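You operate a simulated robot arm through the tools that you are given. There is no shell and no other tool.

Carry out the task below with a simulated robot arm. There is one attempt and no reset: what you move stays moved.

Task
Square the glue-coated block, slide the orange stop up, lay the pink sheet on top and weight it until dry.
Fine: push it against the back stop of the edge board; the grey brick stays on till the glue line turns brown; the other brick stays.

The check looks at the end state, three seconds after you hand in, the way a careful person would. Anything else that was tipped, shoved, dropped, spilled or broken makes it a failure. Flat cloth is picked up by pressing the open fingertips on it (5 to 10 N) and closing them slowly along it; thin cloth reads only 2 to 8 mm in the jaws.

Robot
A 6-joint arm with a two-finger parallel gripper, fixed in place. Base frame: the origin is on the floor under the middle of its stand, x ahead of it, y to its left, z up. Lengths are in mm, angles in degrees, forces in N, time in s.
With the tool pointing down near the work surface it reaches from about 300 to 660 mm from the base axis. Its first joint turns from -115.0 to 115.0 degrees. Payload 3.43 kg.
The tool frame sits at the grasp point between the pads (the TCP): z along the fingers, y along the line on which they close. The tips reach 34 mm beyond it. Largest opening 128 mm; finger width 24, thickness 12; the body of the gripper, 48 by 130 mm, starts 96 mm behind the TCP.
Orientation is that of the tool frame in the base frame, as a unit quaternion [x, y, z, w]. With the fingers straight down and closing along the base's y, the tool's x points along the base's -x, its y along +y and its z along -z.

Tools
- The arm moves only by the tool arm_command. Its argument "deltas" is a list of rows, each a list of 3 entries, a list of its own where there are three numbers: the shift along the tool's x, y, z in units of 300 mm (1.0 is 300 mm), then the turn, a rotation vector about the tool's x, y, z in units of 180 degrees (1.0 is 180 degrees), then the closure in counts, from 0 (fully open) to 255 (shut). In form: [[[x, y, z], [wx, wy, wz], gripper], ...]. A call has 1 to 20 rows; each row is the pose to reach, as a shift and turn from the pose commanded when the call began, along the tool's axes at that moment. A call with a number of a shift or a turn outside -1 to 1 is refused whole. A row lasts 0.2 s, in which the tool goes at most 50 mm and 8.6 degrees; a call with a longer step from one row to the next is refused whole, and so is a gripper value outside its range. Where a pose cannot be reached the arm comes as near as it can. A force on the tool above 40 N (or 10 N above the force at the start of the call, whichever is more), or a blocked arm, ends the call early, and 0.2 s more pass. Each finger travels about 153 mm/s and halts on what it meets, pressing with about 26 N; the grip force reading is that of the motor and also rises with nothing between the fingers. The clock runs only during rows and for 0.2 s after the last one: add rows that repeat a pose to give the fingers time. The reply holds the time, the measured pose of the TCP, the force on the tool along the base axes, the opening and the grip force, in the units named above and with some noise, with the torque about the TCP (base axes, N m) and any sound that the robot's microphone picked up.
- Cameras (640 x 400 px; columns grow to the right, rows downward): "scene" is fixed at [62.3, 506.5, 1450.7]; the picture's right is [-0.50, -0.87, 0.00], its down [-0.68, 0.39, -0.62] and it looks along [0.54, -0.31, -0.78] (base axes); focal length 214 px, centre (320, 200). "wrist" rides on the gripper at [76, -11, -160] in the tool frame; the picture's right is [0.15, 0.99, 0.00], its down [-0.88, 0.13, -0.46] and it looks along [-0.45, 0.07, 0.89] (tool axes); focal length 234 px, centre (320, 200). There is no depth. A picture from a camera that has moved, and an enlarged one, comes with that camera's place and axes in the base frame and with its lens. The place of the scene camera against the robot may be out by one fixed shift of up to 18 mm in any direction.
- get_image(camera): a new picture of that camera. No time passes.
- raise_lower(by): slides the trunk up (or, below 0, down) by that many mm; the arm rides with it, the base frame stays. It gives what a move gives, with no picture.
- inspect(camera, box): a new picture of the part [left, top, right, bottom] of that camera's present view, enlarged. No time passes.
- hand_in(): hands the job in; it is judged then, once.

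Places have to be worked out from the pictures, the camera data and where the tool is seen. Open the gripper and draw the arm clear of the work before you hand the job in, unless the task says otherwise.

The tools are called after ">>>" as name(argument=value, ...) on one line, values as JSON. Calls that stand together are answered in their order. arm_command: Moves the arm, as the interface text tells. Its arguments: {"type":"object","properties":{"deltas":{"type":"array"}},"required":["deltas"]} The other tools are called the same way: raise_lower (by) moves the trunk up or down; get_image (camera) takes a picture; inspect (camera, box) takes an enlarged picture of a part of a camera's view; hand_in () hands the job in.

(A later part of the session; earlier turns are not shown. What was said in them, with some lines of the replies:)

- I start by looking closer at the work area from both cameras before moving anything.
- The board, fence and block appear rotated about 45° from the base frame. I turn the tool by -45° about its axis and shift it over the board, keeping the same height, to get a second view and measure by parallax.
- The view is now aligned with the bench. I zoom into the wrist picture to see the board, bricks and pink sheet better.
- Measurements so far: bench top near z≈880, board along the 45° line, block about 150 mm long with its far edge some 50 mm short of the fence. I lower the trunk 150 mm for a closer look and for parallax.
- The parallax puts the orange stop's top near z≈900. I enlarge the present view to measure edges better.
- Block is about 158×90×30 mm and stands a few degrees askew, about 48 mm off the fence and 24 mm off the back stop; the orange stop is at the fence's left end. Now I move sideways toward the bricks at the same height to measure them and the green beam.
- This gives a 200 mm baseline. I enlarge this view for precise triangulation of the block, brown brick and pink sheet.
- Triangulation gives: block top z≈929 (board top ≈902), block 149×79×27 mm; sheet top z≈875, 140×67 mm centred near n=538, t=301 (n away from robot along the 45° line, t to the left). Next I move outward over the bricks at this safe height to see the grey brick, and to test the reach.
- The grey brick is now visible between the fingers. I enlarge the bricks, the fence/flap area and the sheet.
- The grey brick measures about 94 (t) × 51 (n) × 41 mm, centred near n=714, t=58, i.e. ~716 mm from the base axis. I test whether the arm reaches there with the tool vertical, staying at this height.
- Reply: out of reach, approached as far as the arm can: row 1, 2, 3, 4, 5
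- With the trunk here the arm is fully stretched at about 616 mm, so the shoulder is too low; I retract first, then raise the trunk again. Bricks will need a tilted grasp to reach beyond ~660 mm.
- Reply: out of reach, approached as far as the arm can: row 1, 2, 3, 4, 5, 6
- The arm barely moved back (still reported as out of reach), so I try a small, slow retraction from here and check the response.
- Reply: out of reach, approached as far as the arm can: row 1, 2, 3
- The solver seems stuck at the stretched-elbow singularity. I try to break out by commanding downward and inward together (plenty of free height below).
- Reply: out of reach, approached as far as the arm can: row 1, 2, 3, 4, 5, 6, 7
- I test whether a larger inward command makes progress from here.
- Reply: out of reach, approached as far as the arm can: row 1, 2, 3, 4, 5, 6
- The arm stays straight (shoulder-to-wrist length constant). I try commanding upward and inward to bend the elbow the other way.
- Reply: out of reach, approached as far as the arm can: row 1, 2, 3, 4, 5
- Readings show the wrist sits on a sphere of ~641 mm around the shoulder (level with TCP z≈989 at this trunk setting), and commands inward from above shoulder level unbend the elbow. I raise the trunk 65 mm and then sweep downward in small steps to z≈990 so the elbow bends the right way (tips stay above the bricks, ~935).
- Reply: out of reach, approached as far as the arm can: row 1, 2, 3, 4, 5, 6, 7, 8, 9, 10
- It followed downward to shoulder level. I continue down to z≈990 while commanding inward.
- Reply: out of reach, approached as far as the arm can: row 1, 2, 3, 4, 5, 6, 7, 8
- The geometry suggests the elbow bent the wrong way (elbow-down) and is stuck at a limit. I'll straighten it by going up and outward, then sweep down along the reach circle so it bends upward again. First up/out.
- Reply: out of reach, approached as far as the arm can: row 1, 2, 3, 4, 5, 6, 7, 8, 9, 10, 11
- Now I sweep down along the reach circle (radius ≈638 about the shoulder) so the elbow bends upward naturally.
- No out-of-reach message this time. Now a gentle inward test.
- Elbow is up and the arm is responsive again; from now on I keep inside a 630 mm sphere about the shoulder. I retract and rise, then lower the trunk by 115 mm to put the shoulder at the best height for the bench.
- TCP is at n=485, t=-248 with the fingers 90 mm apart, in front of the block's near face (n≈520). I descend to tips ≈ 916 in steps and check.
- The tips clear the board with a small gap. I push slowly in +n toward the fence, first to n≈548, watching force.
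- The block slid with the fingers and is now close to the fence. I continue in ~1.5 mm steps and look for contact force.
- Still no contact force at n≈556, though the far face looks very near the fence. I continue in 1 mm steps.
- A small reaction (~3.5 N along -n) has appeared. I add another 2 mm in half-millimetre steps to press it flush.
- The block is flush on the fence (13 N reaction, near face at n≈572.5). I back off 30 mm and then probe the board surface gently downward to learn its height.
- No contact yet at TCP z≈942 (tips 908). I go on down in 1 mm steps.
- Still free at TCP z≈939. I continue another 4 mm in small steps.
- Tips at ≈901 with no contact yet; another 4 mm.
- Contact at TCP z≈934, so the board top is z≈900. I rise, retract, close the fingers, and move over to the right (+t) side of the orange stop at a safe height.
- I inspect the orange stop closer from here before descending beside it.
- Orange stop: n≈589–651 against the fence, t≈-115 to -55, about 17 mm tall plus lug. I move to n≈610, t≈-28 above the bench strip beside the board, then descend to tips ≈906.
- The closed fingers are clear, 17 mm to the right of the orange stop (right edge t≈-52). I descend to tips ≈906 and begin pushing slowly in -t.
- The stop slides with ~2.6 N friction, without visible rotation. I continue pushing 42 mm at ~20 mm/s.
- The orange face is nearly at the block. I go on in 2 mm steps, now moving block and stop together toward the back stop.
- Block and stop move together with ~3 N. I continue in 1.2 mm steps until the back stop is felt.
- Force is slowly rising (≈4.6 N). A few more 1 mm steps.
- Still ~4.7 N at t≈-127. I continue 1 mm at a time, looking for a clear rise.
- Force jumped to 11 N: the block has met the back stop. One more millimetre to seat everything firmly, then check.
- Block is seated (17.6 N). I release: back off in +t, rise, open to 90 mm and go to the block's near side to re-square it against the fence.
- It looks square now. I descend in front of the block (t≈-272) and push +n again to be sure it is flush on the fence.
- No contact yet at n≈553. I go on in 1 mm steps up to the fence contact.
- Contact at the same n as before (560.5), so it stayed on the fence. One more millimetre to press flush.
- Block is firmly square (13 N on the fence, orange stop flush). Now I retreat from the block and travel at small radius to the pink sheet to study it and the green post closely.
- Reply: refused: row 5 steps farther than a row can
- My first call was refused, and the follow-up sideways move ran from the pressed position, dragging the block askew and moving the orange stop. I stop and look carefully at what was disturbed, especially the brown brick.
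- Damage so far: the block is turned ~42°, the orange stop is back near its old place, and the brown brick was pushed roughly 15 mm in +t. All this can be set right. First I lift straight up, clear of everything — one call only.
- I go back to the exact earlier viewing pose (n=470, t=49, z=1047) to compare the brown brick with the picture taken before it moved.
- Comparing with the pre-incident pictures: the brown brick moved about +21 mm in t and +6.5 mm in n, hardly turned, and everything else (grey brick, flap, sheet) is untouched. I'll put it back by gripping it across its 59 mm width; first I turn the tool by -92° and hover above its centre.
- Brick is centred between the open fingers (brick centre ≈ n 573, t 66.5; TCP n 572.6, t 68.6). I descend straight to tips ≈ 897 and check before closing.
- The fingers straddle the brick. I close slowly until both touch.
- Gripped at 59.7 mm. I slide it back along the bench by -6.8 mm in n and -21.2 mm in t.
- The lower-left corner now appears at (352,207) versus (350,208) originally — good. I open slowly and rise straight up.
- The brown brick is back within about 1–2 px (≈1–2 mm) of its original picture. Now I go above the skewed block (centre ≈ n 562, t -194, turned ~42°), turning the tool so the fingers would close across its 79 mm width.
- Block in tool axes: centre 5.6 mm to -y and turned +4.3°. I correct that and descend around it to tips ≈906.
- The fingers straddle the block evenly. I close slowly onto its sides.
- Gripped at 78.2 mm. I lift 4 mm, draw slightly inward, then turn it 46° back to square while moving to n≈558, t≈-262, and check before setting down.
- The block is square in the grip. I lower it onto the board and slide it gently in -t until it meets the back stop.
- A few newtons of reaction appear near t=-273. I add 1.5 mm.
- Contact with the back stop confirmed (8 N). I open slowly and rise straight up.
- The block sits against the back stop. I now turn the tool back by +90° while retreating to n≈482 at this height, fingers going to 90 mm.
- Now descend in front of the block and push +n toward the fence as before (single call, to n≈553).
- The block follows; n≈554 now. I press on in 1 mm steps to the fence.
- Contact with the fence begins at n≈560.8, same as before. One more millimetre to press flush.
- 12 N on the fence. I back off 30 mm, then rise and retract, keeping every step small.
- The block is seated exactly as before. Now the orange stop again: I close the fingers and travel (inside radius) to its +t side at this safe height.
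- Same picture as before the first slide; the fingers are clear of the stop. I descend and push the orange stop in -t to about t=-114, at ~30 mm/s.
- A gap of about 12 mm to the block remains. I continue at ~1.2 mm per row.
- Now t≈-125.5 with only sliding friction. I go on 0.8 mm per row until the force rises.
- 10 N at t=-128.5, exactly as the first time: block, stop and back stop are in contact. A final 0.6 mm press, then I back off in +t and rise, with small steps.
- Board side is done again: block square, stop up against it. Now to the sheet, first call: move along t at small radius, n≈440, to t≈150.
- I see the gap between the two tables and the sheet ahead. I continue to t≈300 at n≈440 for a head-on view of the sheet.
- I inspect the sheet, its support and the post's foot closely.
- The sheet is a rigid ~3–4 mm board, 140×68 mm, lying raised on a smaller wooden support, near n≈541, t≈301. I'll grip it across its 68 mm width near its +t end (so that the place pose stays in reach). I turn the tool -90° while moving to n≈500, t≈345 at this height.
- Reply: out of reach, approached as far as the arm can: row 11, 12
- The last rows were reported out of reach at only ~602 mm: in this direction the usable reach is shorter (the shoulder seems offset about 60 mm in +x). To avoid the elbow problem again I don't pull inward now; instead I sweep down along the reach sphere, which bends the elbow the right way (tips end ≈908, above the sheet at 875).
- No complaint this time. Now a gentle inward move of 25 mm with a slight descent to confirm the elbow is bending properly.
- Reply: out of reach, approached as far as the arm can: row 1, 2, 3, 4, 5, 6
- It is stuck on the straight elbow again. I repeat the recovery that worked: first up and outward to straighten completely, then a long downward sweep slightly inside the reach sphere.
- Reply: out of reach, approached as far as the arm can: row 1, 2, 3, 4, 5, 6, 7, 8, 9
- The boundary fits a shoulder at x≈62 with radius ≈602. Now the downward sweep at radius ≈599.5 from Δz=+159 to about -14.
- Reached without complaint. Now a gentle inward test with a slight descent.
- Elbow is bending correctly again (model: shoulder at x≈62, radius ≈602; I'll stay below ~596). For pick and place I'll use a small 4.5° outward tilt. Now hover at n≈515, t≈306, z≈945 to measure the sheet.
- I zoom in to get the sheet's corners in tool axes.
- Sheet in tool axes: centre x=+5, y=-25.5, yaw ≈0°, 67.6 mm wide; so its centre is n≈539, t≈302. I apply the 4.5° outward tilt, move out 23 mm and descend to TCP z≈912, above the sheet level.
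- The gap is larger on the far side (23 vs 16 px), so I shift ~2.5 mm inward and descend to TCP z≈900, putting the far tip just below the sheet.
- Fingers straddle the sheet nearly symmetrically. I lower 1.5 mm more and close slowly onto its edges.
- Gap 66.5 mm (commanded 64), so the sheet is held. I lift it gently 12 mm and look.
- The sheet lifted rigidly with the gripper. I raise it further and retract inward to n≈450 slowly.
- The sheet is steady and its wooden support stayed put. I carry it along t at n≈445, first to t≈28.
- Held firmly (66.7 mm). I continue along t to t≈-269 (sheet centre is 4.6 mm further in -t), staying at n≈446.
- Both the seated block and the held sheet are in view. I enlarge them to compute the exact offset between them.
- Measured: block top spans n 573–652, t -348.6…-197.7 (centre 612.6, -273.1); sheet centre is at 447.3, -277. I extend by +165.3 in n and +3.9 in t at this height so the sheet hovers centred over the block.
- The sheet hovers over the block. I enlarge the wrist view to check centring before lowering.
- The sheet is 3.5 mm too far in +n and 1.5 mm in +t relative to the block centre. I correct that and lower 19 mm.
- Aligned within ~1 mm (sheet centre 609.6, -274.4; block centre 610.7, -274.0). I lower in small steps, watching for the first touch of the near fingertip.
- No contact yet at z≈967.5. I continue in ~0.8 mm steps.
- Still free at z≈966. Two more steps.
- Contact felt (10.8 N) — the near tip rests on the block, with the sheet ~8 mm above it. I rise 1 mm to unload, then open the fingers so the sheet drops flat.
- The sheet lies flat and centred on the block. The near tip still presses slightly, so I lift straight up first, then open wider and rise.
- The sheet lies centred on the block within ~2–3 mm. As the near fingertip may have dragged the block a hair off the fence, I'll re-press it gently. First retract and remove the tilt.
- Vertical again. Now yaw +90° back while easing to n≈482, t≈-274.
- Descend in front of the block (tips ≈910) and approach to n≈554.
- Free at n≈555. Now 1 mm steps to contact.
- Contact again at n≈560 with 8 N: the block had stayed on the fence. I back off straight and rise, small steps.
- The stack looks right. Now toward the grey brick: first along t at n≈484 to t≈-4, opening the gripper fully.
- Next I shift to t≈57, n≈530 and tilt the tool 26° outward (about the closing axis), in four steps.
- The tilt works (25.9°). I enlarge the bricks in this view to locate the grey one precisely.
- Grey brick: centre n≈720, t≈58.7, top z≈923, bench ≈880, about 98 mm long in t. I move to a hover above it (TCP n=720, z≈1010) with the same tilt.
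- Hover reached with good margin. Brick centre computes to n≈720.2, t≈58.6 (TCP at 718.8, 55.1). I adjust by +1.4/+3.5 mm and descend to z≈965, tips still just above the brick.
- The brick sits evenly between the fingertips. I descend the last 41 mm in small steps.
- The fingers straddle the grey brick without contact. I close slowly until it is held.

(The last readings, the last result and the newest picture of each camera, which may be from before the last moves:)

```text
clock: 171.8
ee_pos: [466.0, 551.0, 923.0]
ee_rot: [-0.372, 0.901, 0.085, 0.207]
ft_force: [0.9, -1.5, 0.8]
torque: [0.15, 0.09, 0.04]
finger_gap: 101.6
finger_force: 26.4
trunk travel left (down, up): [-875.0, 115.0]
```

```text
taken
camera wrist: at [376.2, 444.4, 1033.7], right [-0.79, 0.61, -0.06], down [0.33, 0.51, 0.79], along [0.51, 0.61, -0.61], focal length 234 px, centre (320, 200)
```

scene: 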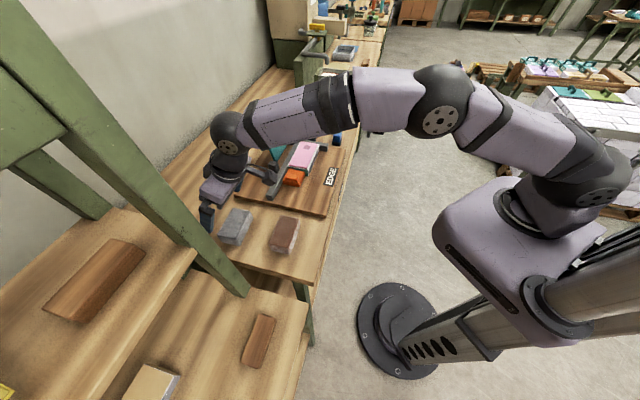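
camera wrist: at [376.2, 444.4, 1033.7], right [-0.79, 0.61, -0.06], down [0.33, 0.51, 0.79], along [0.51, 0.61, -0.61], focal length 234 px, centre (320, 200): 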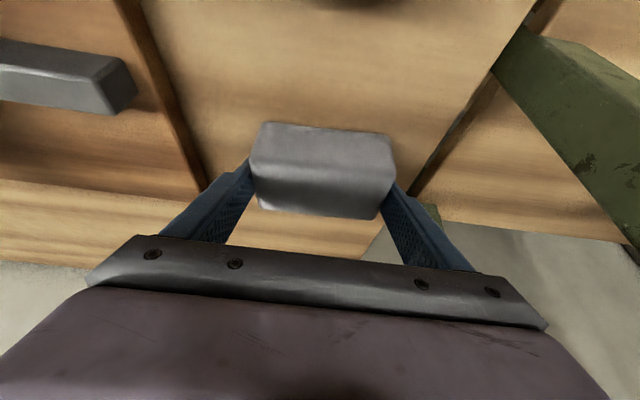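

Held at 101.6 mm. I lift it 12 mm and check that it stays level.

>>> arm_command(deltas=[[[-0.006, 0, -0.012], [0, 0, 0], 85], [[-0.012, 0, -0.024], [0, 0, 0], 85], [[-0.0175, 0, -0.036], [0, 0, 0], 85], [[-0.0175, 0, -0.036], [0, 0, 0], 85]])

>>> get_image(camera="wrist")

>>> inspect(camera="scene", box=[190, 170, 310, 290])

```text
clock: 172.8
ee_pos: [464.9, 551.1, 933.2]
ee_rot: [-0.374, 0.901, 0.084, 0.206]
ft_force: [-0.1, -0.4, -5.6]
torque: [-0.03, 0.01, -0.01]
finger_gap: 101.2
finger_force: 26.1
trunk travel left (down, up): [-875.0, 115.0]
```

```text
taken
camera wrist: at [375.7, 445.0, 1045.2], right [-0.79, 0.61, -0.06], down [0.33, 0.51, 0.79], along [0.51, 0.61, -0.61], focal length 234 px, centre (320, 200)
```

wrist: 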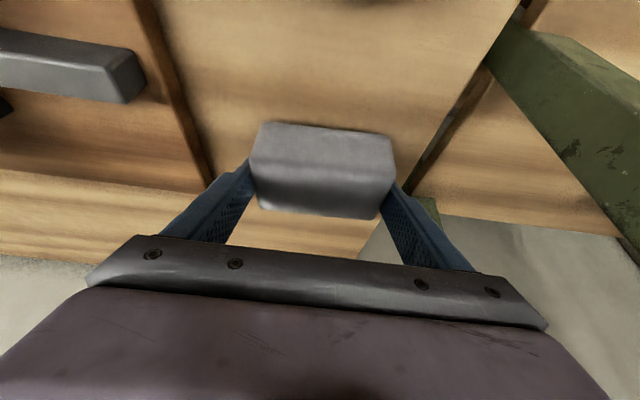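

```text
3.33 times, centred on (250, 230) of scene
camera zoom: at [62.3, 506.5, 1450.7], right [-0.5, -0.87, 0.0], down [-0.68, 0.39, -0.62], along [0.54, -0.31, -0.78], focal length 715 px, centre (553, 100)
```

zoom: 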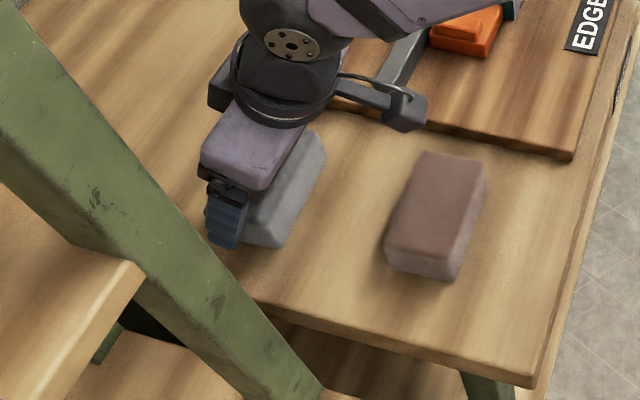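

It hangs firmly (≈5.6 N). I raise it by 75 mm and then retract over the brown brick to n≈500.

>>> arm_command(deltas=[[[-0.027, 0, -0.056], [0, 0, 0], 85], [[-0.055, 0, -0.112], [0, 0, 0], 85], [[-0.082, 0, -0.169], [0, 0, 0], 85], [[-0.1092, 0, -0.2249], [0, 0, 0], 85], [[-0.03, 0, -0.2633], [0, 0, 0], 85], [[0.07, 0, -0.3119], [0, 0, 0], 85], [[0.17, 0, -0.3604], [0, 0, 0], 85], [[0.27, 0, -0.409], [0, 0, 0], 85], [[0.37, 0, -0.4575], [0, 0, 0], 85], [[0.47, 0, -0.506], [0, 0, 0], 85], [[0.5505, 0, -0.5452], [0, 0, 0], 85], [[0.5505, 0, -0.5452], [0, 0, 0], 85]])

>>> get_image(camera="wrist")

```text
clock: 175.4
ee_pos: [313.3, 396.5, 1009.7]
ee_rot: [-0.374, 0.9, 0.085, 0.206]
ft_force: [-0.6, 0.4, -5.5]
torque: [0.0, -0.01, -0.01]
finger_gap: 100.7
finger_force: 26.1
trunk travel left (down, up): [-875.0, 115.0]
```

```text
taken
camera wrist: at [224.3, 291.0, 1120.8], right [-0.79, 0.61, -0.06], down [0.33, 0.51, 0.79], along [0.51, 0.61, -0.61], focal length 234 px, centre (320, 200)
```

wrist: 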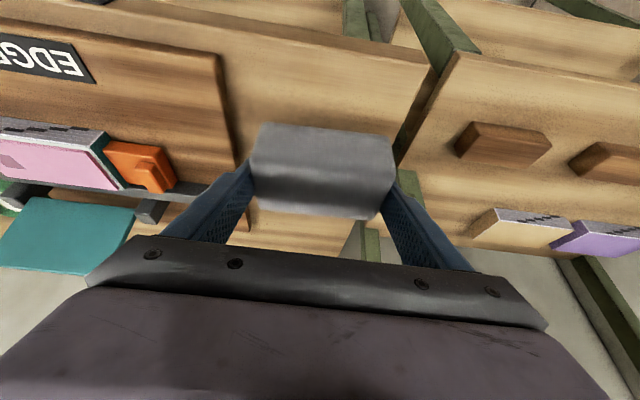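

Brick steady in the grip. I carry it along t at n≈502, first by -270 mm.

>>> arm_command(deltas=[[[0, -0.07, 0], [0, 0, 0], 85], [[0, -0.18, 0], [0, 0, 0], 85], [[0, -0.29, 0], [0, 0, 0], 85], [[0, -0.4, 0], [0, 0, 0], 85], [[0, -0.51, 0], [0, 0, 0], 85], [[0, -0.62, 0], [0, 0, 0], 85], [[0, -0.73, 0], [0, 0, 0], 85], [[0, -0.83, 0], [0, 0, 0], 85], [[0, -0.9, 0], [0, 0, 0], 85], [[0, -0.9, 0], [0, 0, 0], 85]])

>>> get_image(camera="wrist")

```text
clock: 177.6
ee_pos: [501.4, 204.9, 1010.4]
ee_rot: [-0.374, 0.901, 0.085, 0.205]
ft_force: [-0.3, -0.1, -4.3]
torque: [0.02, -0.01, 0.01]
finger_gap: 100.6
finger_force: 25.7
trunk travel left (down, up): [-875.0, 115.0]
```

```text
taken
camera wrist: at [411.7, 98.5, 1121.5], right [-0.79, 0.61, -0.06], down [0.33, 0.51, 0.79], along [0.51, 0.61, -0.61], focal length 234 px, centre (320, 200)
```

wrist: 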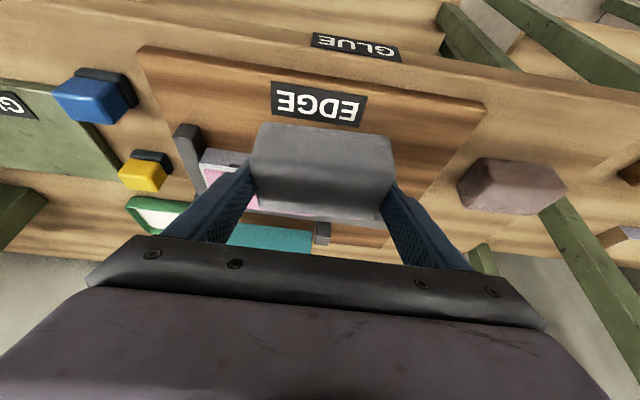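

Now over to t≈-273, then extend outward over the sheet at the same height (brick bottom ≈968).

>>> arm_command(deltas=[[[0, -0.07, 0], [0, 0, 0], 85], [[0, -0.15, 0], [0, 0, 0], 85], [[0, -0.211, 0], [0, 0, 0], 85], [[-0.06, -0.211, 0.0291], [0, 0, 0], 85], [[-0.13, -0.211, 0.0631], [0, 0, 0], 85], [[-0.2, -0.211, 0.0971], [0, 0, 0], 85], [[-0.27, -0.211, 0.1311], [0, 0, 0], 85], [[-0.3287, -0.211, 0.1596], [0, 0, 0], 85], [[-0.3287, -0.211, 0.1596], [0, 0, 0], 85]])

>>> get_image(camera="wrist")

>>> inspect(camera="scene", box=[250, 90, 350, 190])

```text
clock: 179.6
ee_pos: [625.5, 240.5, 1010.9]
ee_rot: [-0.374, 0.9, 0.085, 0.206]
ft_force: [0.4, 0.4, -5.0]
torque: [-0.01, -0.01, -0.02]
finger_gap: 100.5
finger_force: 26.0
trunk travel left (down, up): [-875.0, 115.0]
```

```text
taken
camera wrist: at [535.7, 134.1, 1122.3], right [-0.79, 0.61, -0.06], down [0.33, 0.51, 0.79], along [0.51, 0.61, -0.61], focal length 234 px, centre (320, 200)
```

wrist: 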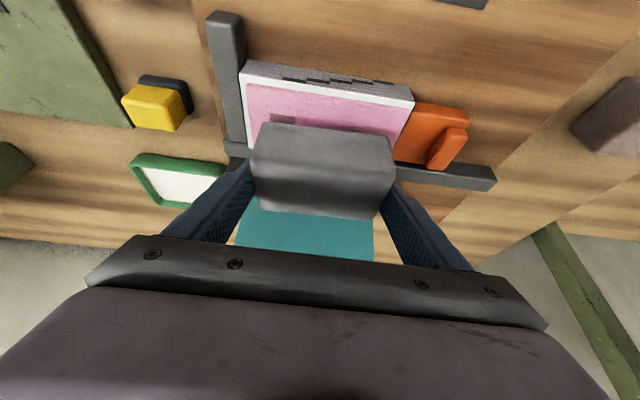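

```text
4.00 times, centred on (300, 140) of scene
camera zoom: at [62.3, 506.5, 1450.7], right [-0.5, -0.87, 0.0], down [-0.68, 0.39, -0.62], along [0.54, -0.31, -0.78], focal length 858 px, centre (400, 440)
```

zoom: 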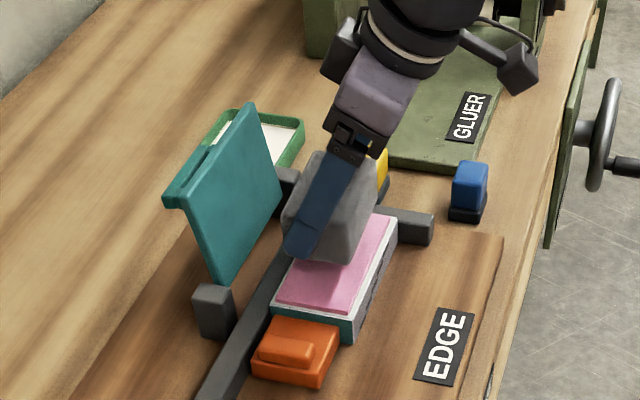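

Brick is over the sheet (centre n≈613, t≈-272). I shift 3 mm inward and lower 29 mm, leaving about 7 mm of gap.

>>> arm_command(deltas=[[[0.009, 0, -0.0044], [0, 0, 0], 85], [[0.022, 0, 0.025], [0, 0, 0], 85], [[0.037, 0, 0.054], [0, 0, 0], 85], [[0.0513, 0, 0.0827], [0, 0, 0], 85], [[0.0513, 0, 0.0827], [0, 0, 0], 85]])

>>> get_image(camera="wrist")

>>> inspect(camera="scene", box=[260, 100, 340, 180])

```text
clock: 180.8
ee_pos: [622.4, 237.0, 981.0]
ee_rot: [-0.375, 0.9, 0.085, 0.205]
ft_force: [0.2, 0.3, -5.2]
torque: [0.03, 0.02, -0.02]
finger_gap: 100.6
finger_force: 25.9
trunk travel left (down, up): [-875.0, 115.0]
```

```text
taken
camera wrist: at [532.9, 131.1, 1093.1], right [-0.79, 0.61, -0.06], down [0.33, 0.51, 0.79], along [0.51, 0.61, -0.61], focal length 234 px, centre (320, 200)
```

wrist: 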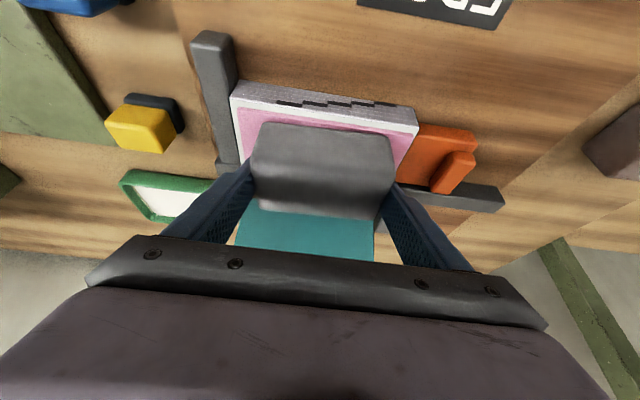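

```text
5.00 times, centred on (300, 140) of scene
camera zoom: at [62.3, 506.5, 1450.7], right [-0.5, -0.87, 0.0], down [-0.68, 0.39, -0.62], along [0.54, -0.31, -0.78], focal length 1072 px, centre (420, 500)
```

zoom: 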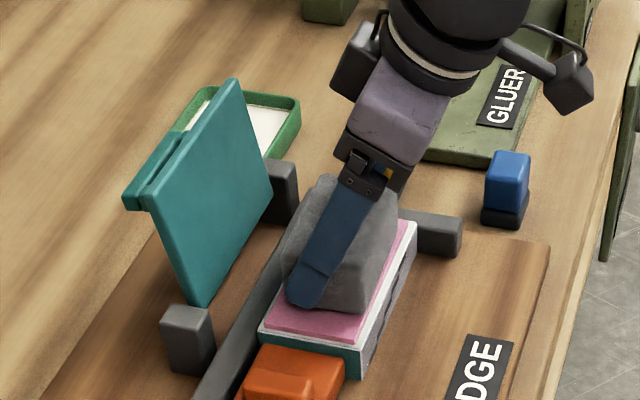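

About 6 mm left. I lower 1 mm per row, watching for the load to transfer.

>>> arm_command(deltas=[[[0.0015, 0, 0.003], [0, 0, 0], 85], [[0.0029, 0, 0.006], [0, 0, 0], 85], [[0.0044, 0, 0.009], [0, 0, 0], 85], [[0.0058, 0, 0.012], [0, 0, 0], 85], [[0.0066, 0, 0.0135], [0, 0, 0], 85], [[0.0066, 0, 0.0135], [0, 0, 0], 85]])

```text
clock: 182.2
ee_pos: [621.5, 235.6, 979.6]
ee_rot: [-0.373, 0.9, 0.086, 0.208]
ft_force: [2.5, 1.0, 8.7]
torque: [0.42, 0.43, -0.09]
finger_gap: 100.6
finger_force: 25.8
trunk travel left (down, up): [-875.0, 115.0]
```

The brick touched down, first at its +t end (torque about n). I look closely at the contact before releasing.

>>> inspect(camera="scene", box=[270, 110, 330, 170])

>>> inspect(camera="wrist", box=[200, 60, 460, 260])

```text
6.67 times, centred on (300, 140) of scene
camera zoom: at [62.3, 506.5, 1450.7], right [-0.5, -0.87, 0.0], down [-0.68, 0.39, -0.62], along [0.54, -0.31, -0.78], focal length 1430 px, centre (453, 600)
```

zoom: 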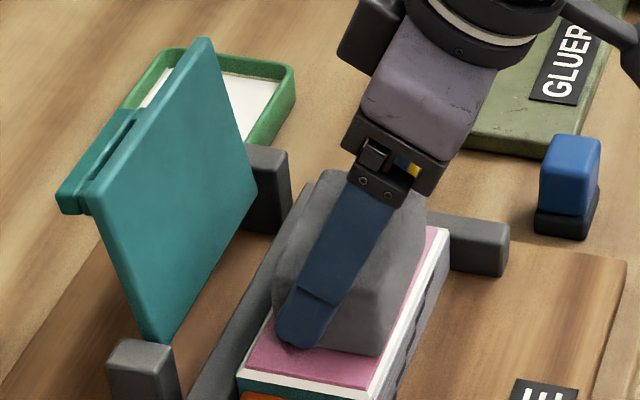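

```text
2.00 times, centred on (330, 160) of wrist
camera zoom: at [531.7, 129.9, 1089.6], right [-0.79, 0.61, -0.07], down [0.33, 0.51, 0.8], along [0.52, 0.61, -0.6], focal length 468 px, centre (300, 280)
```

zoom: 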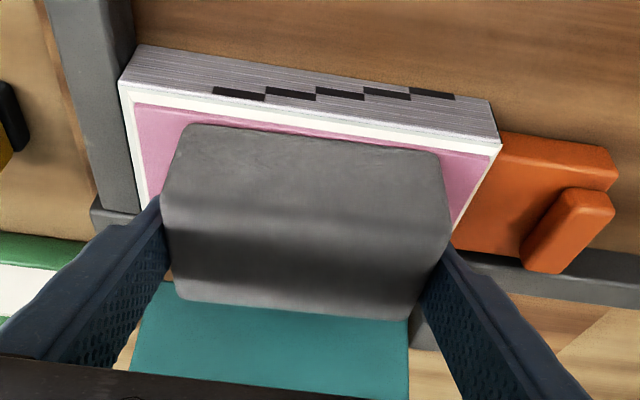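

Edges match those on the bench, so the brick is level in the grip; a tiny roll makes the +t end touch first. I unload by raising ~2 mm (commanded) and read the force.

>>> arm_command(deltas=[[[-0.0015, 0, -0.003], [0, 0, 0], 85], [[-0.0025, 0, -0.005], [0, 0, 0], 85], [[-0.0025, 0, -0.005], [0, 0, 0], 85]])

```text
clock: 183.0
ee_pos: [620.2, 236.2, 978.9]
ee_rot: [-0.374, 0.901, 0.085, 0.205]
ft_force: [3.5, 1.9, 6.5]
torque: [0.43, 0.26, -0.17]
finger_gap: 100.6
finger_force: 25.9
trunk travel left (down, up): [-875.0, 115.0]
```

Still 6.5 N up. I raise another 2 mm and read again.

>>> arm_command(deltas=[[[-0.0015, 0, -0.003], [0, 0, 0], 85], [[-0.003, 0, -0.006], [0, 0, 0], 85], [[-0.003, 0, -0.006], [0, 0, 0], 85]])

>>> inspect(camera="wrist", box=[200, 60, 460, 260])

```text
clock: 183.8
ee_pos: [619.9, 234.7, 978.2]
ee_rot: [-0.374, 0.9, 0.085, 0.205]
ft_force: [0.0, 1.9, 0.8]
torque: [0.39, 0.17, -0.05]
finger_gap: 100.5
finger_force: 26.1
trunk travel left (down, up): [-875.0, 115.0]
```

```text
2.00 times, centred on (330, 160) of wrist
camera zoom: at [531.0, 128.8, 1090.6], right [-0.79, 0.6, -0.06], down [0.33, 0.51, 0.79], along [0.51, 0.61, -0.61], focal length 468 px, centre (300, 280)
```

zoom: 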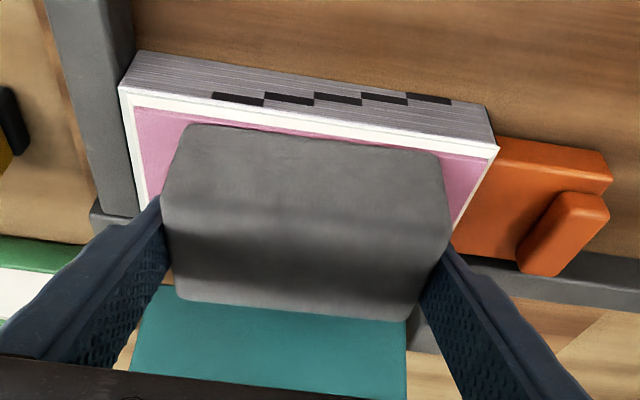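

Net load is now near zero: the brick's weight rests on the stack. I open the fingers in small steps.

>>> arm_command(deltas=[[[0, 0, 0], [0, 0, 0], 60], [[0, 0, 0], [0, 0, 0], 54], [[0, 0, 0], [0, 0, 0], 50], [[0, 0, 0], [0, 0, 0], 44], [[0, 0, 0], [0, 0, 0], 36], [[0, 0, 0], [0, 0, 0], 28], [[0, 0, 0], [0, 0, 0], 28]])

>>> inspect(camera="wrist", box=[200, 60, 460, 260])

>>> inspect(camera="scene", box=[265, 105, 335, 175])

```text
clock: 185.4
ee_pos: [621.0, 233.8, 980.2]
ee_rot: [-0.373, 0.9, 0.086, 0.206]
ft_force: [-0.2, 1.7, 0.9]
torque: [-0.01, -0.05, 0.0]
finger_gap: 113.7
finger_force: 0.1
trunk travel left (down, up): [-875.0, 115.0]
```

```text
2.00 times, centred on (330, 160) of wrist
camera zoom: at [531.5, 128.7, 1091.2], right [-0.79, 0.61, -0.06], down [0.33, 0.51, 0.79], along [0.51, 0.61, -0.61], focal length 468 px, centre (300, 280)
```

zoom: 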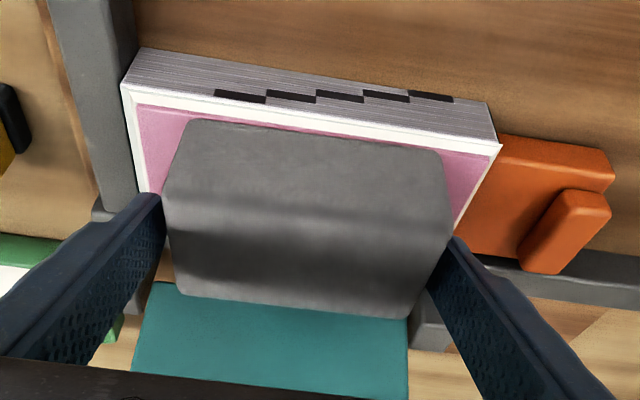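

```text
5.71 times, centred on (300, 140) of scene
camera zoom: at [62.3, 506.5, 1450.7], right [-0.5, -0.87, 0.0], down [-0.68, 0.39, -0.62], along [0.54, -0.31, -0.78], focal length 1226 px, centre (434, 543)
```

zoom: 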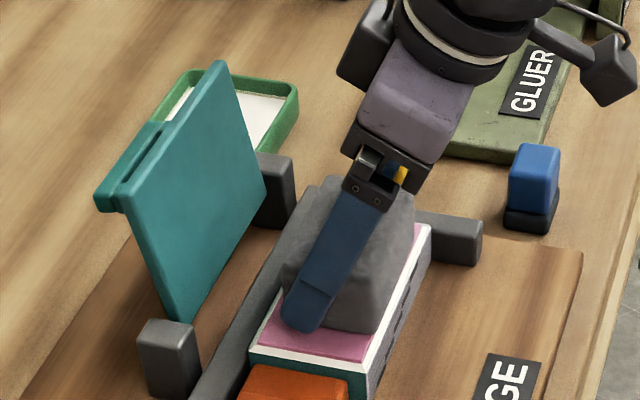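

The brick rests flat on the sheet. I rise vertically with the fingers a bit wider.

>>> arm_command(deltas=[[[0, 0, 0], [0, 0, 0], 14], [[-0.015, 0, -0.03], [0, 0, 0], 14], [[-0.045, 0, -0.09], [0, 0, 0], 14], [[-0.08, 0, -0.165], [0, 0, 0], 14], [[-0.12, 0, -0.247], [0, 0, 0], 14], [[-0.12, 0, -0.247], [0, 0, 0], 14]])

>>> get_image(camera="wrist")

>>> inspect(camera="scene", box=[250, 100, 350, 200])

```text
clock: 186.8
ee_pos: [624.2, 237.3, 1061.6]
ee_rot: [-0.373, 0.901, 0.085, 0.206]
ft_force: [-0.2, -0.3, -0.4]
torque: [0.01, 0.01, 0.03]
finger_gap: 121.1
finger_force: 0.0
trunk travel left (down, up): [-875.0, 115.0]
```

```text
taken
camera wrist: at [533.7, 131.1, 1173.6], right [-0.79, 0.61, -0.06], down [0.33, 0.51, 0.79], along [0.51, 0.61, -0.61], focal length 234 px, centre (320, 200)
```

wrist: 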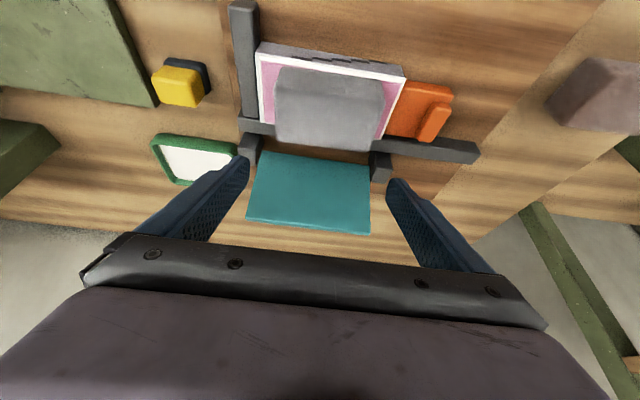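

```text
4.00 times, centred on (300, 150) of scene
camera zoom: at [62.3, 506.5, 1450.7], right [-0.5, -0.87, 0.0], down [-0.68, 0.39, -0.62], along [0.54, -0.31, -0.78], focal length 858 px, centre (400, 400)
```

zoom: 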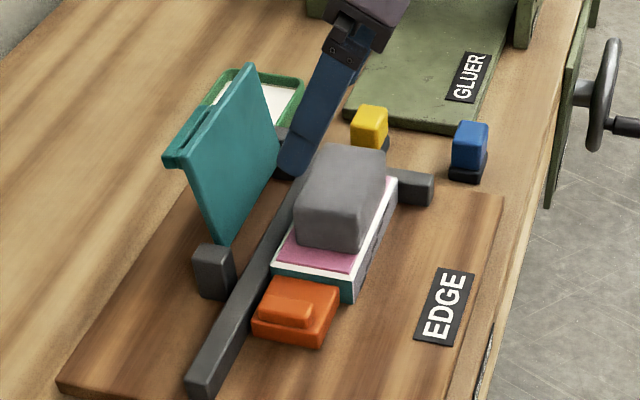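

The grey brick sits squarely on the sheet. I retract the arm toward the robot and then wait, watching the glue line (now white).

>>> arm_command(deltas=[[[0.06, 0, -0.029], [0, 0, 0], 14], [[0.14, 0, -0.068], [0, 0, 0], 14], [[0.23, 0, -0.112], [0, 0, 0], 14], [[0.31, 0, -0.15], [0, 0, 0], 14], [[0.35, 0, -0.17], [0, 0, 0], 14], [[0.35, 0, -0.17], [0, 0, 0], 14]])

>>> inspect(camera="scene", box=[265, 110, 335, 180])

>>> get_image(camera="wrist")

```text
clock: 188.2
ee_pos: [539.3, 152.2, 1062.2]
ee_rot: [-0.372, 0.901, 0.085, 0.208]
ft_force: [-0.3, -1.8, 0.0]
torque: [0.03, 0.0, 0.01]
finger_gap: 121.0
finger_force: 0.1
trunk travel left (down, up): [-875.0, 115.0]
```

```text
5.71 times, centred on (300, 145) of scene
camera zoom: at [62.3, 506.5, 1450.7], right [-0.5, -0.87, 0.0], down [-0.68, 0.39, -0.62], along [0.54, -0.31, -0.78], focal length 1226 px, centre (434, 514)
```

zoom: 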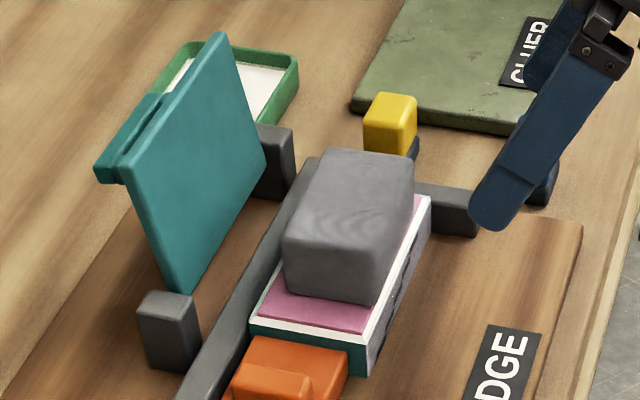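

```text
taken
camera wrist: at [449.9, 47.2, 1173.2], right [-0.79, 0.61, -0.06], down [0.33, 0.51, 0.79], along [0.51, 0.61, -0.61], focal length 234 px, centre (320, 200)
```

wrist: 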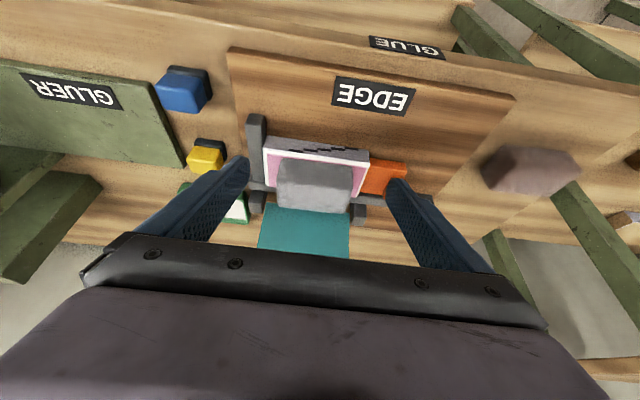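

While the glue dries, I remove the tilt and begin moving back toward the bricks to double-check the brown brick's position against my first pictures.

>>> arm_command(deltas=[[[0, 0.07, 0], [0, 0.0361, 0], 14], [[0, 0.18, 0], [0, 0.0722, 0], 0], [[0, 0.3, 0], [0, 0.1083, 0], 0], [[0, 0.42, 0], [0, 0.1444, 0], 0], [[0, 0.54, 0], [0, 0.1444, 0], 0], [[0, 0.66, 0], [0, 0.1444, 0], 0], [[0, 0.78, 0], [0, 0.1444, 0], 0], [[0, 0.88, 0], [0, 0.1444, 0], 0], [[0, 0.95, 0], [0, 0.1444, 0], 0], [[0, 0.95, 0], [0, 0.1444, 0], 0]])

>>> inspect(camera="scene", box=[265, 110, 335, 180])

```text
clock: 190.4
ee_pos: [337.7, 357.2, 1063.5]
ee_rot: [-0.383, 0.924, -0.001, -0.003]
ft_force: [0.1, 0.6, 0.3]
torque: [-0.01, 0.01, -0.02]
finger_gap: 128.0
finger_force: 0.1
trunk travel left (down, up): [-875.0, 115.0]
```

```text
5.71 times, centred on (300, 145) of scene
camera zoom: at [62.3, 506.5, 1450.7], right [-0.5, -0.87, 0.0], down [-0.68, 0.39, -0.62], along [0.54, -0.31, -0.78], focal length 1226 px, centre (434, 514)
```

zoom: 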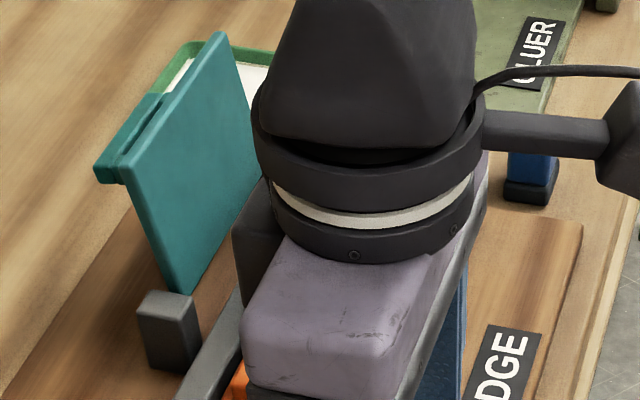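

Now to the exact pose of the earlier reference picture (TCP 389.1, 457.5, 1045.1).

>>> arm_command(deltas=[[[-0.09, 0.03, 0.015], [0, 0, 0], 0], [[-0.18, 0.06, 0.03], [0, 0, 0], 0], [[-0.27, 0.09, 0.045], [0, 0, 0], 0], [[-0.3573, 0.1153, 0.0613], [0, 0, 0], 0], [[-0.3573, 0.1153, 0.0613], [0, 0, 0], 0]])

>>> inspect(camera="wrist", box=[230, 70, 400, 270])

>>> inspect(camera="scene", box=[265, 110, 335, 180])

```text
clock: 191.6
ee_pos: [386.9, 455.5, 1044.6]
ee_rot: [-0.383, 0.924, -0.001, -0.002]
ft_force: [-1.0, -0.1, 0.9]
torque: [0.0, 0.0, -0.01]
finger_gap: 128.0
finger_force: 0.0
trunk travel left (down, up): [-875.0, 115.0]
```

```text
2.00 times, centred on (315, 170) of wrist
camera zoom: at [342.0, 394.5, 1204.3], right [-0.8, 0.6, 0.0], down [0.53, 0.72, 0.45], along [0.27, 0.36, -0.89], focal length 468 px, centre (330, 260)
```

zoom: 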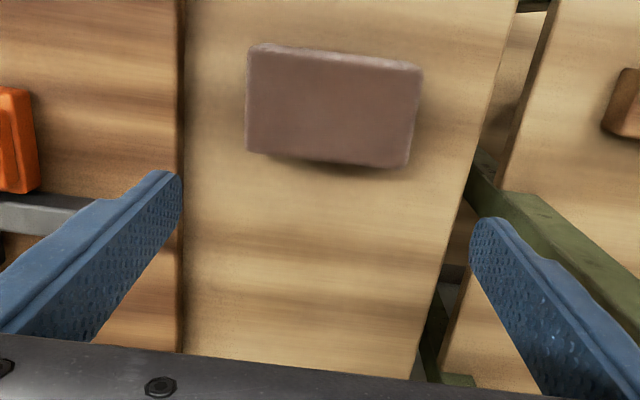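

```text
5.71 times, centred on (300, 145) of scene
camera zoom: at [62.3, 506.5, 1450.7], right [-0.5, -0.87, 0.0], down [-0.68, 0.39, -0.62], along [0.54, -0.31, -0.78], focal length 1226 px, centre (434, 514)
```

zoom: 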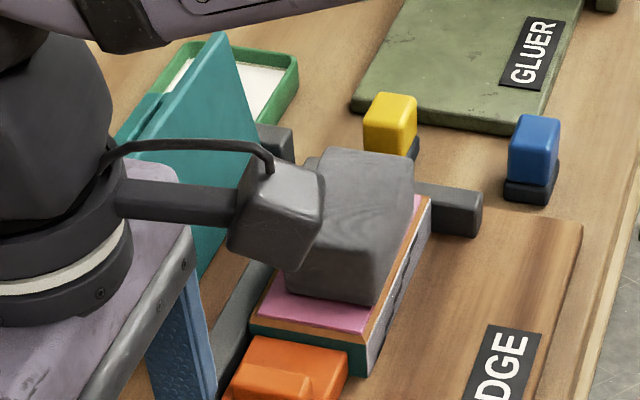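

The brown brick matches its original picture within ~1.5 mm. Meanwhile the glue line has changed from white to orange-brown; I look closer.

>>> inspect(camera="scene", box=[275, 125, 315, 165])

>>> get_image(camera="wrist")

```text
10.00 times, centred on (295, 145) of scene
camera zoom: at [62.3, 506.5, 1450.7], right [-0.5, -0.87, 0.0], down [-0.68, 0.39, -0.62], along [0.54, -0.31, -0.78], focal length 2145 px, centre (570, 750)
```

zoom: 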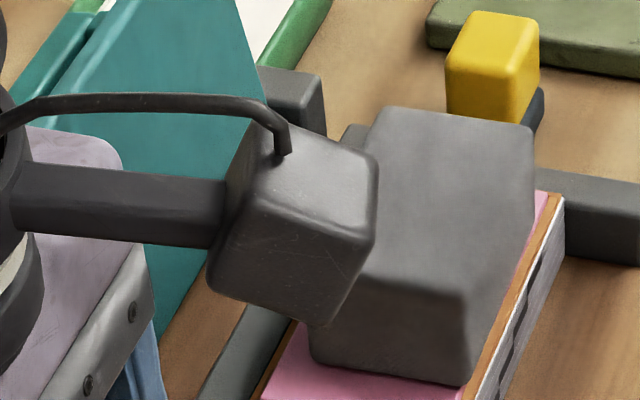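

```text
taken
camera wrist: at [342.0, 394.5, 1204.3], right [-0.8, 0.6, 0.0], down [0.53, 0.72, 0.45], along [0.27, 0.36, -0.89], focal length 234 px, centre (320, 200)
```

wrist: 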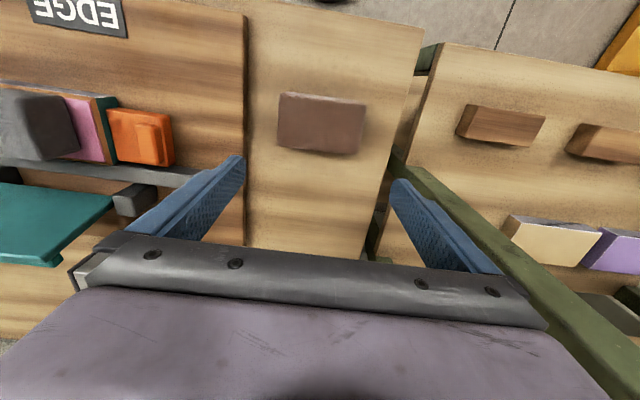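

The line is turning brown. I draw the arm back clear of the work and keep waiting so it dries fully.

>>> arm_command(deltas=[[[0.06, -0.03, -0.04], [0, 0, 0], 0], [[0.17, -0.08, -0.08], [0, 0, 0], 0], [[0.29, -0.12, -0.12], [0, 0, 0], 0], [[0.41, -0.16, -0.16], [0, 0, 0], 0], [[0.53, -0.2, -0.2], [0, 0, 0], 0], [[0.6, -0.22, -0.22], [0, 0, 0], 0], [[0.6, -0.22, -0.22], [0, 0, 0], 0]])

>>> inspect(camera="scene", box=[265, 110, 335, 180])

```text
clock: 193.2
ee_pos: [308.5, 280.8, 1108.9]
ee_rot: [-0.382, 0.924, -0.001, -0.001]
ft_force: [-0.2, 0.1, 0.1]
torque: [-0.02, 0.0, -0.01]
finger_gap: 128.0
finger_force: 0.1
trunk travel left (down, up): [-875.0, 115.0]
```

```text
5.71 times, centred on (300, 145) of scene
camera zoom: at [62.3, 506.5, 1450.7], right [-0.5, -0.87, 0.0], down [-0.68, 0.39, -0.62], along [0.54, -0.31, -0.78], focal length 1226 px, centre (434, 514)
```

zoom: 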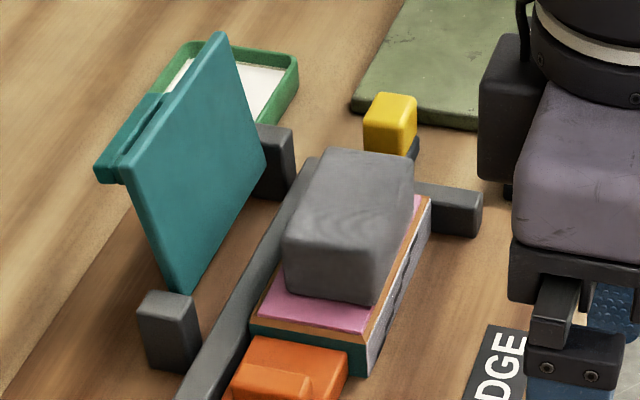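

The glue margin now looks orange-brown all round. I wait several more seconds with the arm still, to let it finish.

>>> arm_command(deltas=[[[0, 0, 0], [0, 0, 0], 0], [[0, 0, 0], [0, 0, 0], 0], [[0, 0, 0], [0, 0, 0], 0], [[0, 0, 0], [0, 0, 0], 0], [[0, 0, 0], [0, 0, 0], 0], [[0, 0, 0], [0, 0, 0], 0], [[0, 0, 0], [0, 0, 0], 0], [[0, 0, 0], [0, 0, 0], 0], [[0, 0, 0], [0, 0, 0], 0], [[0, 0, 0], [0, 0, 0], 0], [[0, 0, 0], [0, 0, 0], 0], [[0, 0, 0], [0, 0, 0], 0], [[0, 0, 0], [0, 0, 0], 0], [[0, 0, 0], [0, 0, 0], 0], [[0, 0, 0], [0, 0, 0], 0], [[0, 0, 0], [0, 0, 0], 0], [[0, 0, 0], [0, 0, 0], 0], [[0, 0, 0], [0, 0, 0], 0], [[0, 0, 0], [0, 0, 0], 0], [[0, 0, 0], [0, 0, 0], 0]])

>>> inspect(camera="scene", box=[280, 130, 320, 170])

>>> get_image(camera="wrist")

```text
clock: 197.4
ee_pos: [309.0, 281.7, 1109.5]
ee_rot: [-0.383, 0.924, 0.0, -0.001]
ft_force: [0.6, 0.5, -1.0]
torque: [-0.01, 0.0, -0.01]
finger_gap: 127.9
finger_force: 0.1
trunk travel left (down, up): [-875.0, 115.0]
```

```text
10.00 times, centred on (300, 150) of scene
camera zoom: at [62.3, 506.5, 1450.7], right [-0.5, -0.87, 0.0], down [-0.68, 0.39, -0.62], along [0.54, -0.31, -0.78], focal length 2145 px, centre (520, 700)
```

zoom: 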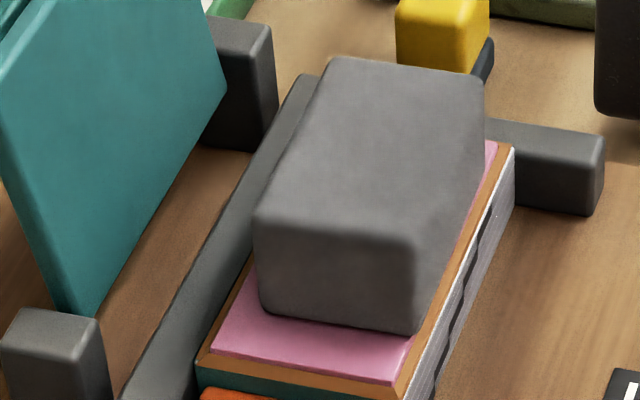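

```text
taken
camera wrist: at [263.3, 220.3, 1269.1], right [-0.8, 0.6, 0.0], down [0.53, 0.72, 0.45], along [0.27, 0.36, -0.89], focal length 234 px, centre (320, 200)
```

wrist: 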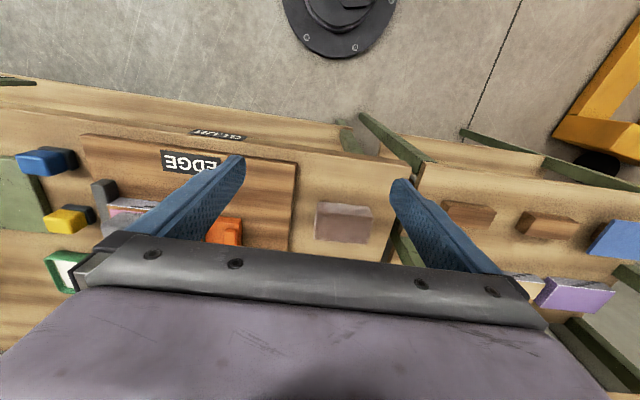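

Glue line is evenly brown. I wait a few seconds more to be sure the colour is final.

>>> arm_command(deltas=[[[0, 0, 0], [0, 0, 0], 0], [[0, 0, 0], [0, 0, 0], 0], [[0, 0, 0], [0, 0, 0], 0], [[0, 0, 0], [0, 0, 0], 0], [[0, 0, 0], [0, 0, 0], 0], [[0, 0, 0], [0, 0, 0], 0], [[0, 0, 0], [0, 0, 0], 0], [[0, 0, 0], [0, 0, 0], 0], [[0, 0, 0], [0, 0, 0], 0], [[0, 0, 0], [0, 0, 0], 0], [[0, 0, 0], [0, 0, 0], 0], [[0, 0, 0], [0, 0, 0], 0], [[0, 0, 0], [0, 0, 0], 0], [[0, 0, 0], [0, 0, 0], 0], [[0, 0, 0], [0, 0, 0], 0], [[0, 0, 0], [0, 0, 0], 0], [[0, 0, 0], [0, 0, 0], 0], [[0, 0, 0], [0, 0, 0], 0], [[0, 0, 0], [0, 0, 0], 0], [[0, 0, 0], [0, 0, 0], 0]])

>>> inspect(camera="scene", box=[280, 130, 320, 170])

>>> inspect(camera="scene", box=[230, 90, 350, 290])

>>> get_image(camera="scene")

```text
clock: 201.6
ee_pos: [308.8, 281.4, 1108.7]
ee_rot: [-0.382, 0.924, -0.001, -0.002]
ft_force: [0.5, -0.1, -0.2]
torque: [0.02, 0.0, 0.0]
finger_gap: 127.9
finger_force: 0.1
trunk travel left (down, up): [-875.0, 115.0]
```

```text
10.00 times, centred on (300, 150) of scene
camera zoom: at [62.3, 506.5, 1450.7], right [-0.5, -0.87, 0.0], down [-0.68, 0.39, -0.62], along [0.54, -0.31, -0.78], focal length 2145 px, centre (520, 700)
```

zoom: 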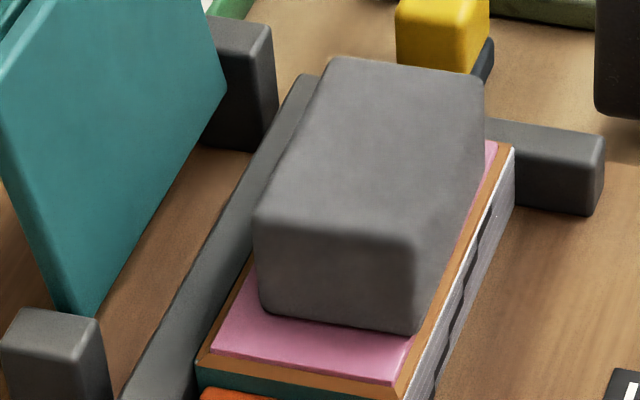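

```text
2.00 times, centred on (290, 190) of scene
camera zoom: at [62.3, 506.5, 1450.7], right [-0.5, -0.87, 0.0], down [-0.68, 0.39, -0.62], along [0.54, -0.31, -0.78], focal length 429 px, centre (380, 220)
```

zoom: 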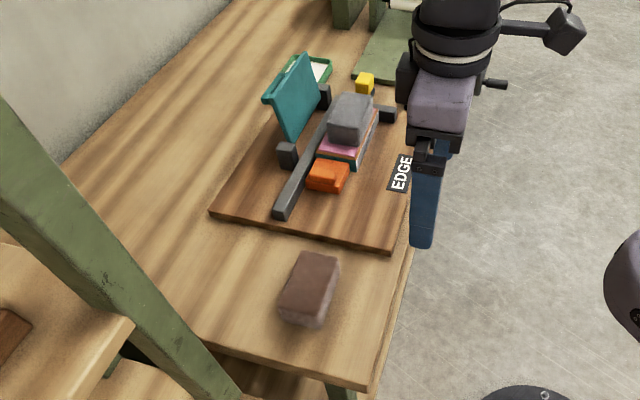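

```text
taken
```

scene: 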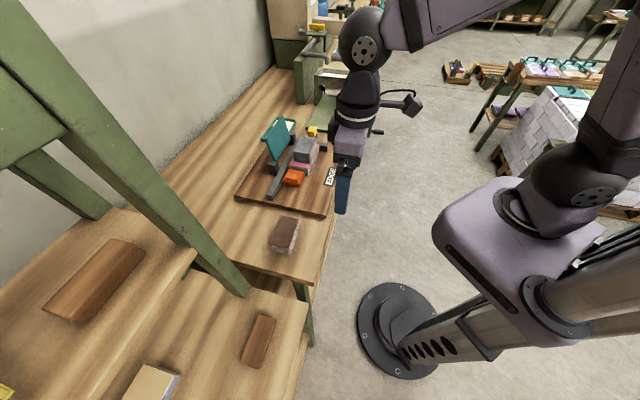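

The brown is stable between the two pictures, so the joint is dry. I make a last comparison of the brown brick with the picture from before the mishap (same zoom box as at 47 s).

>>> inspect(camera="scene", box=[260, 170, 320, 230])

>>> inspect(camera="scene", box=[200, 90, 400, 290])

>>> inspect(camera="scene", box=[0, 200, 320, 400])

```text
6.67 times, centred on (290, 200) of scene
camera zoom: at [62.3, 506.5, 1450.7], right [-0.5, -0.87, 0.0], down [-0.68, 0.39, -0.62], along [0.54, -0.31, -0.78], focal length 1430 px, centre (520, 200)
```

zoom: 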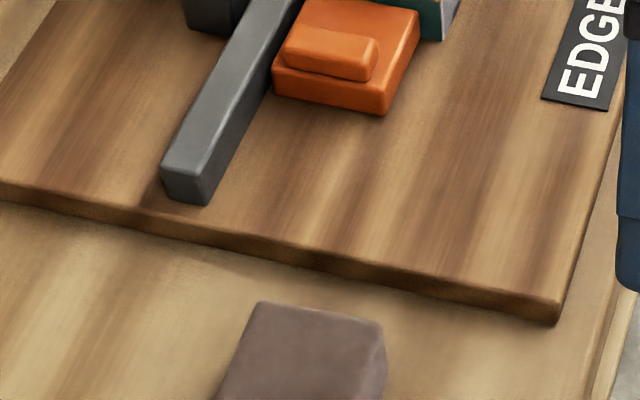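

```text
2.00 times, centred on (300, 190) of scene
camera zoom: at [62.3, 506.5, 1450.7], right [-0.5, -0.87, 0.0], down [-0.68, 0.39, -0.62], along [0.54, -0.31, -0.78], focal length 429 px, centre (360, 220)
```

zoom: 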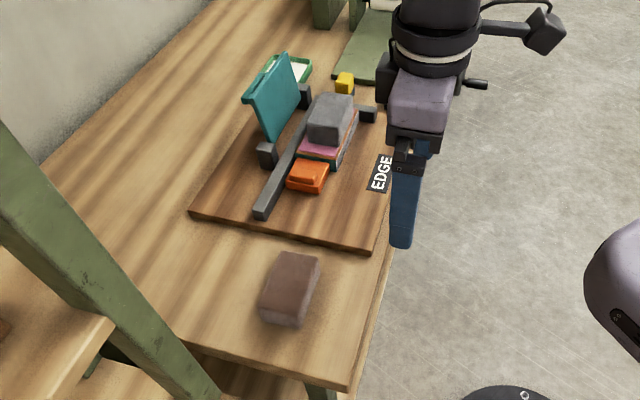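

```text
2.00 times, centred on (160, 300) of scene
camera zoom: at [62.3, 506.5, 1450.7], right [-0.5, -0.87, 0.0], down [-0.68, 0.39, -0.62], along [0.54, -0.31, -0.78], focal length 429 px, centre (640, 0)
```

zoom: 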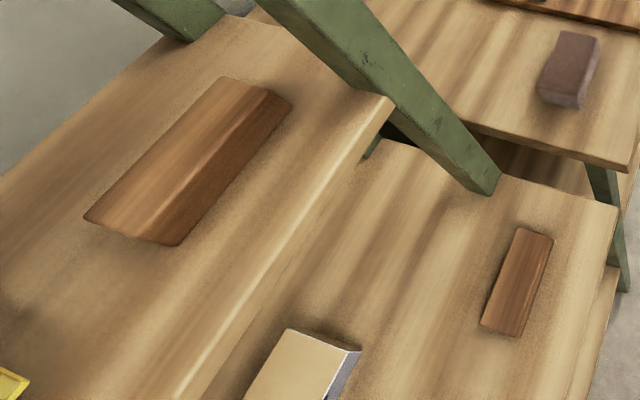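

I'm ready to hand in, based on the latest pictures and readings:

- **Block:** square against the fence and back stop, with the orange stop up against it.
- **Sheet and glue:** the pink sheet is flat and centred under the grey brick, and the glue line is a steady brown. I'm leaving the grey brick on, since the task doesn't ask to take it off.
- **Brown brick:** I pushed it about 20 mm by accident earlier. It is back within about 1.5 mm of where it started.
- **Everything else:** the flap, buttons and wooden supports look untouched.
- **Arm:** the gripper is open and the arm is clear of the work.

>>> hand_in()

```text
The job is handed in.
```

The job is handed in: the block is glued up under the grey brick. I made one mistake on the way that I had to put right.

- **Block:** it sits square against the fence and the back stop, with the orange stop pushed up to it. Contact forces and the pictures both confirmed this.
- **Sheet and glue:** the pink sheet lies flat on the block, centred to about 3 mm. The glue line turned brown under the grey brick and stayed the same colour for another 8 seconds or so.
- **Grey brick:** I left it on the sheet. The task says it stays on till the glue turns brown but doesn't say to take it off.
- **My mistake:** one of my move commands was refused, and the next one ran from the wrong place. It dragged the block and orange stop out of position and pushed the brown brick about 20 mm.
- **Putting it right:** I re-squared the block and stop. I also gripped the brown brick and slid it back, to within about 1.5 mm of where it started. It did move, though, so a strict reading of "the other brick stays" could count that against the job.
- **Everything else:** nothing else I could see was moved. The gripper is open and the arm is clear of the work.
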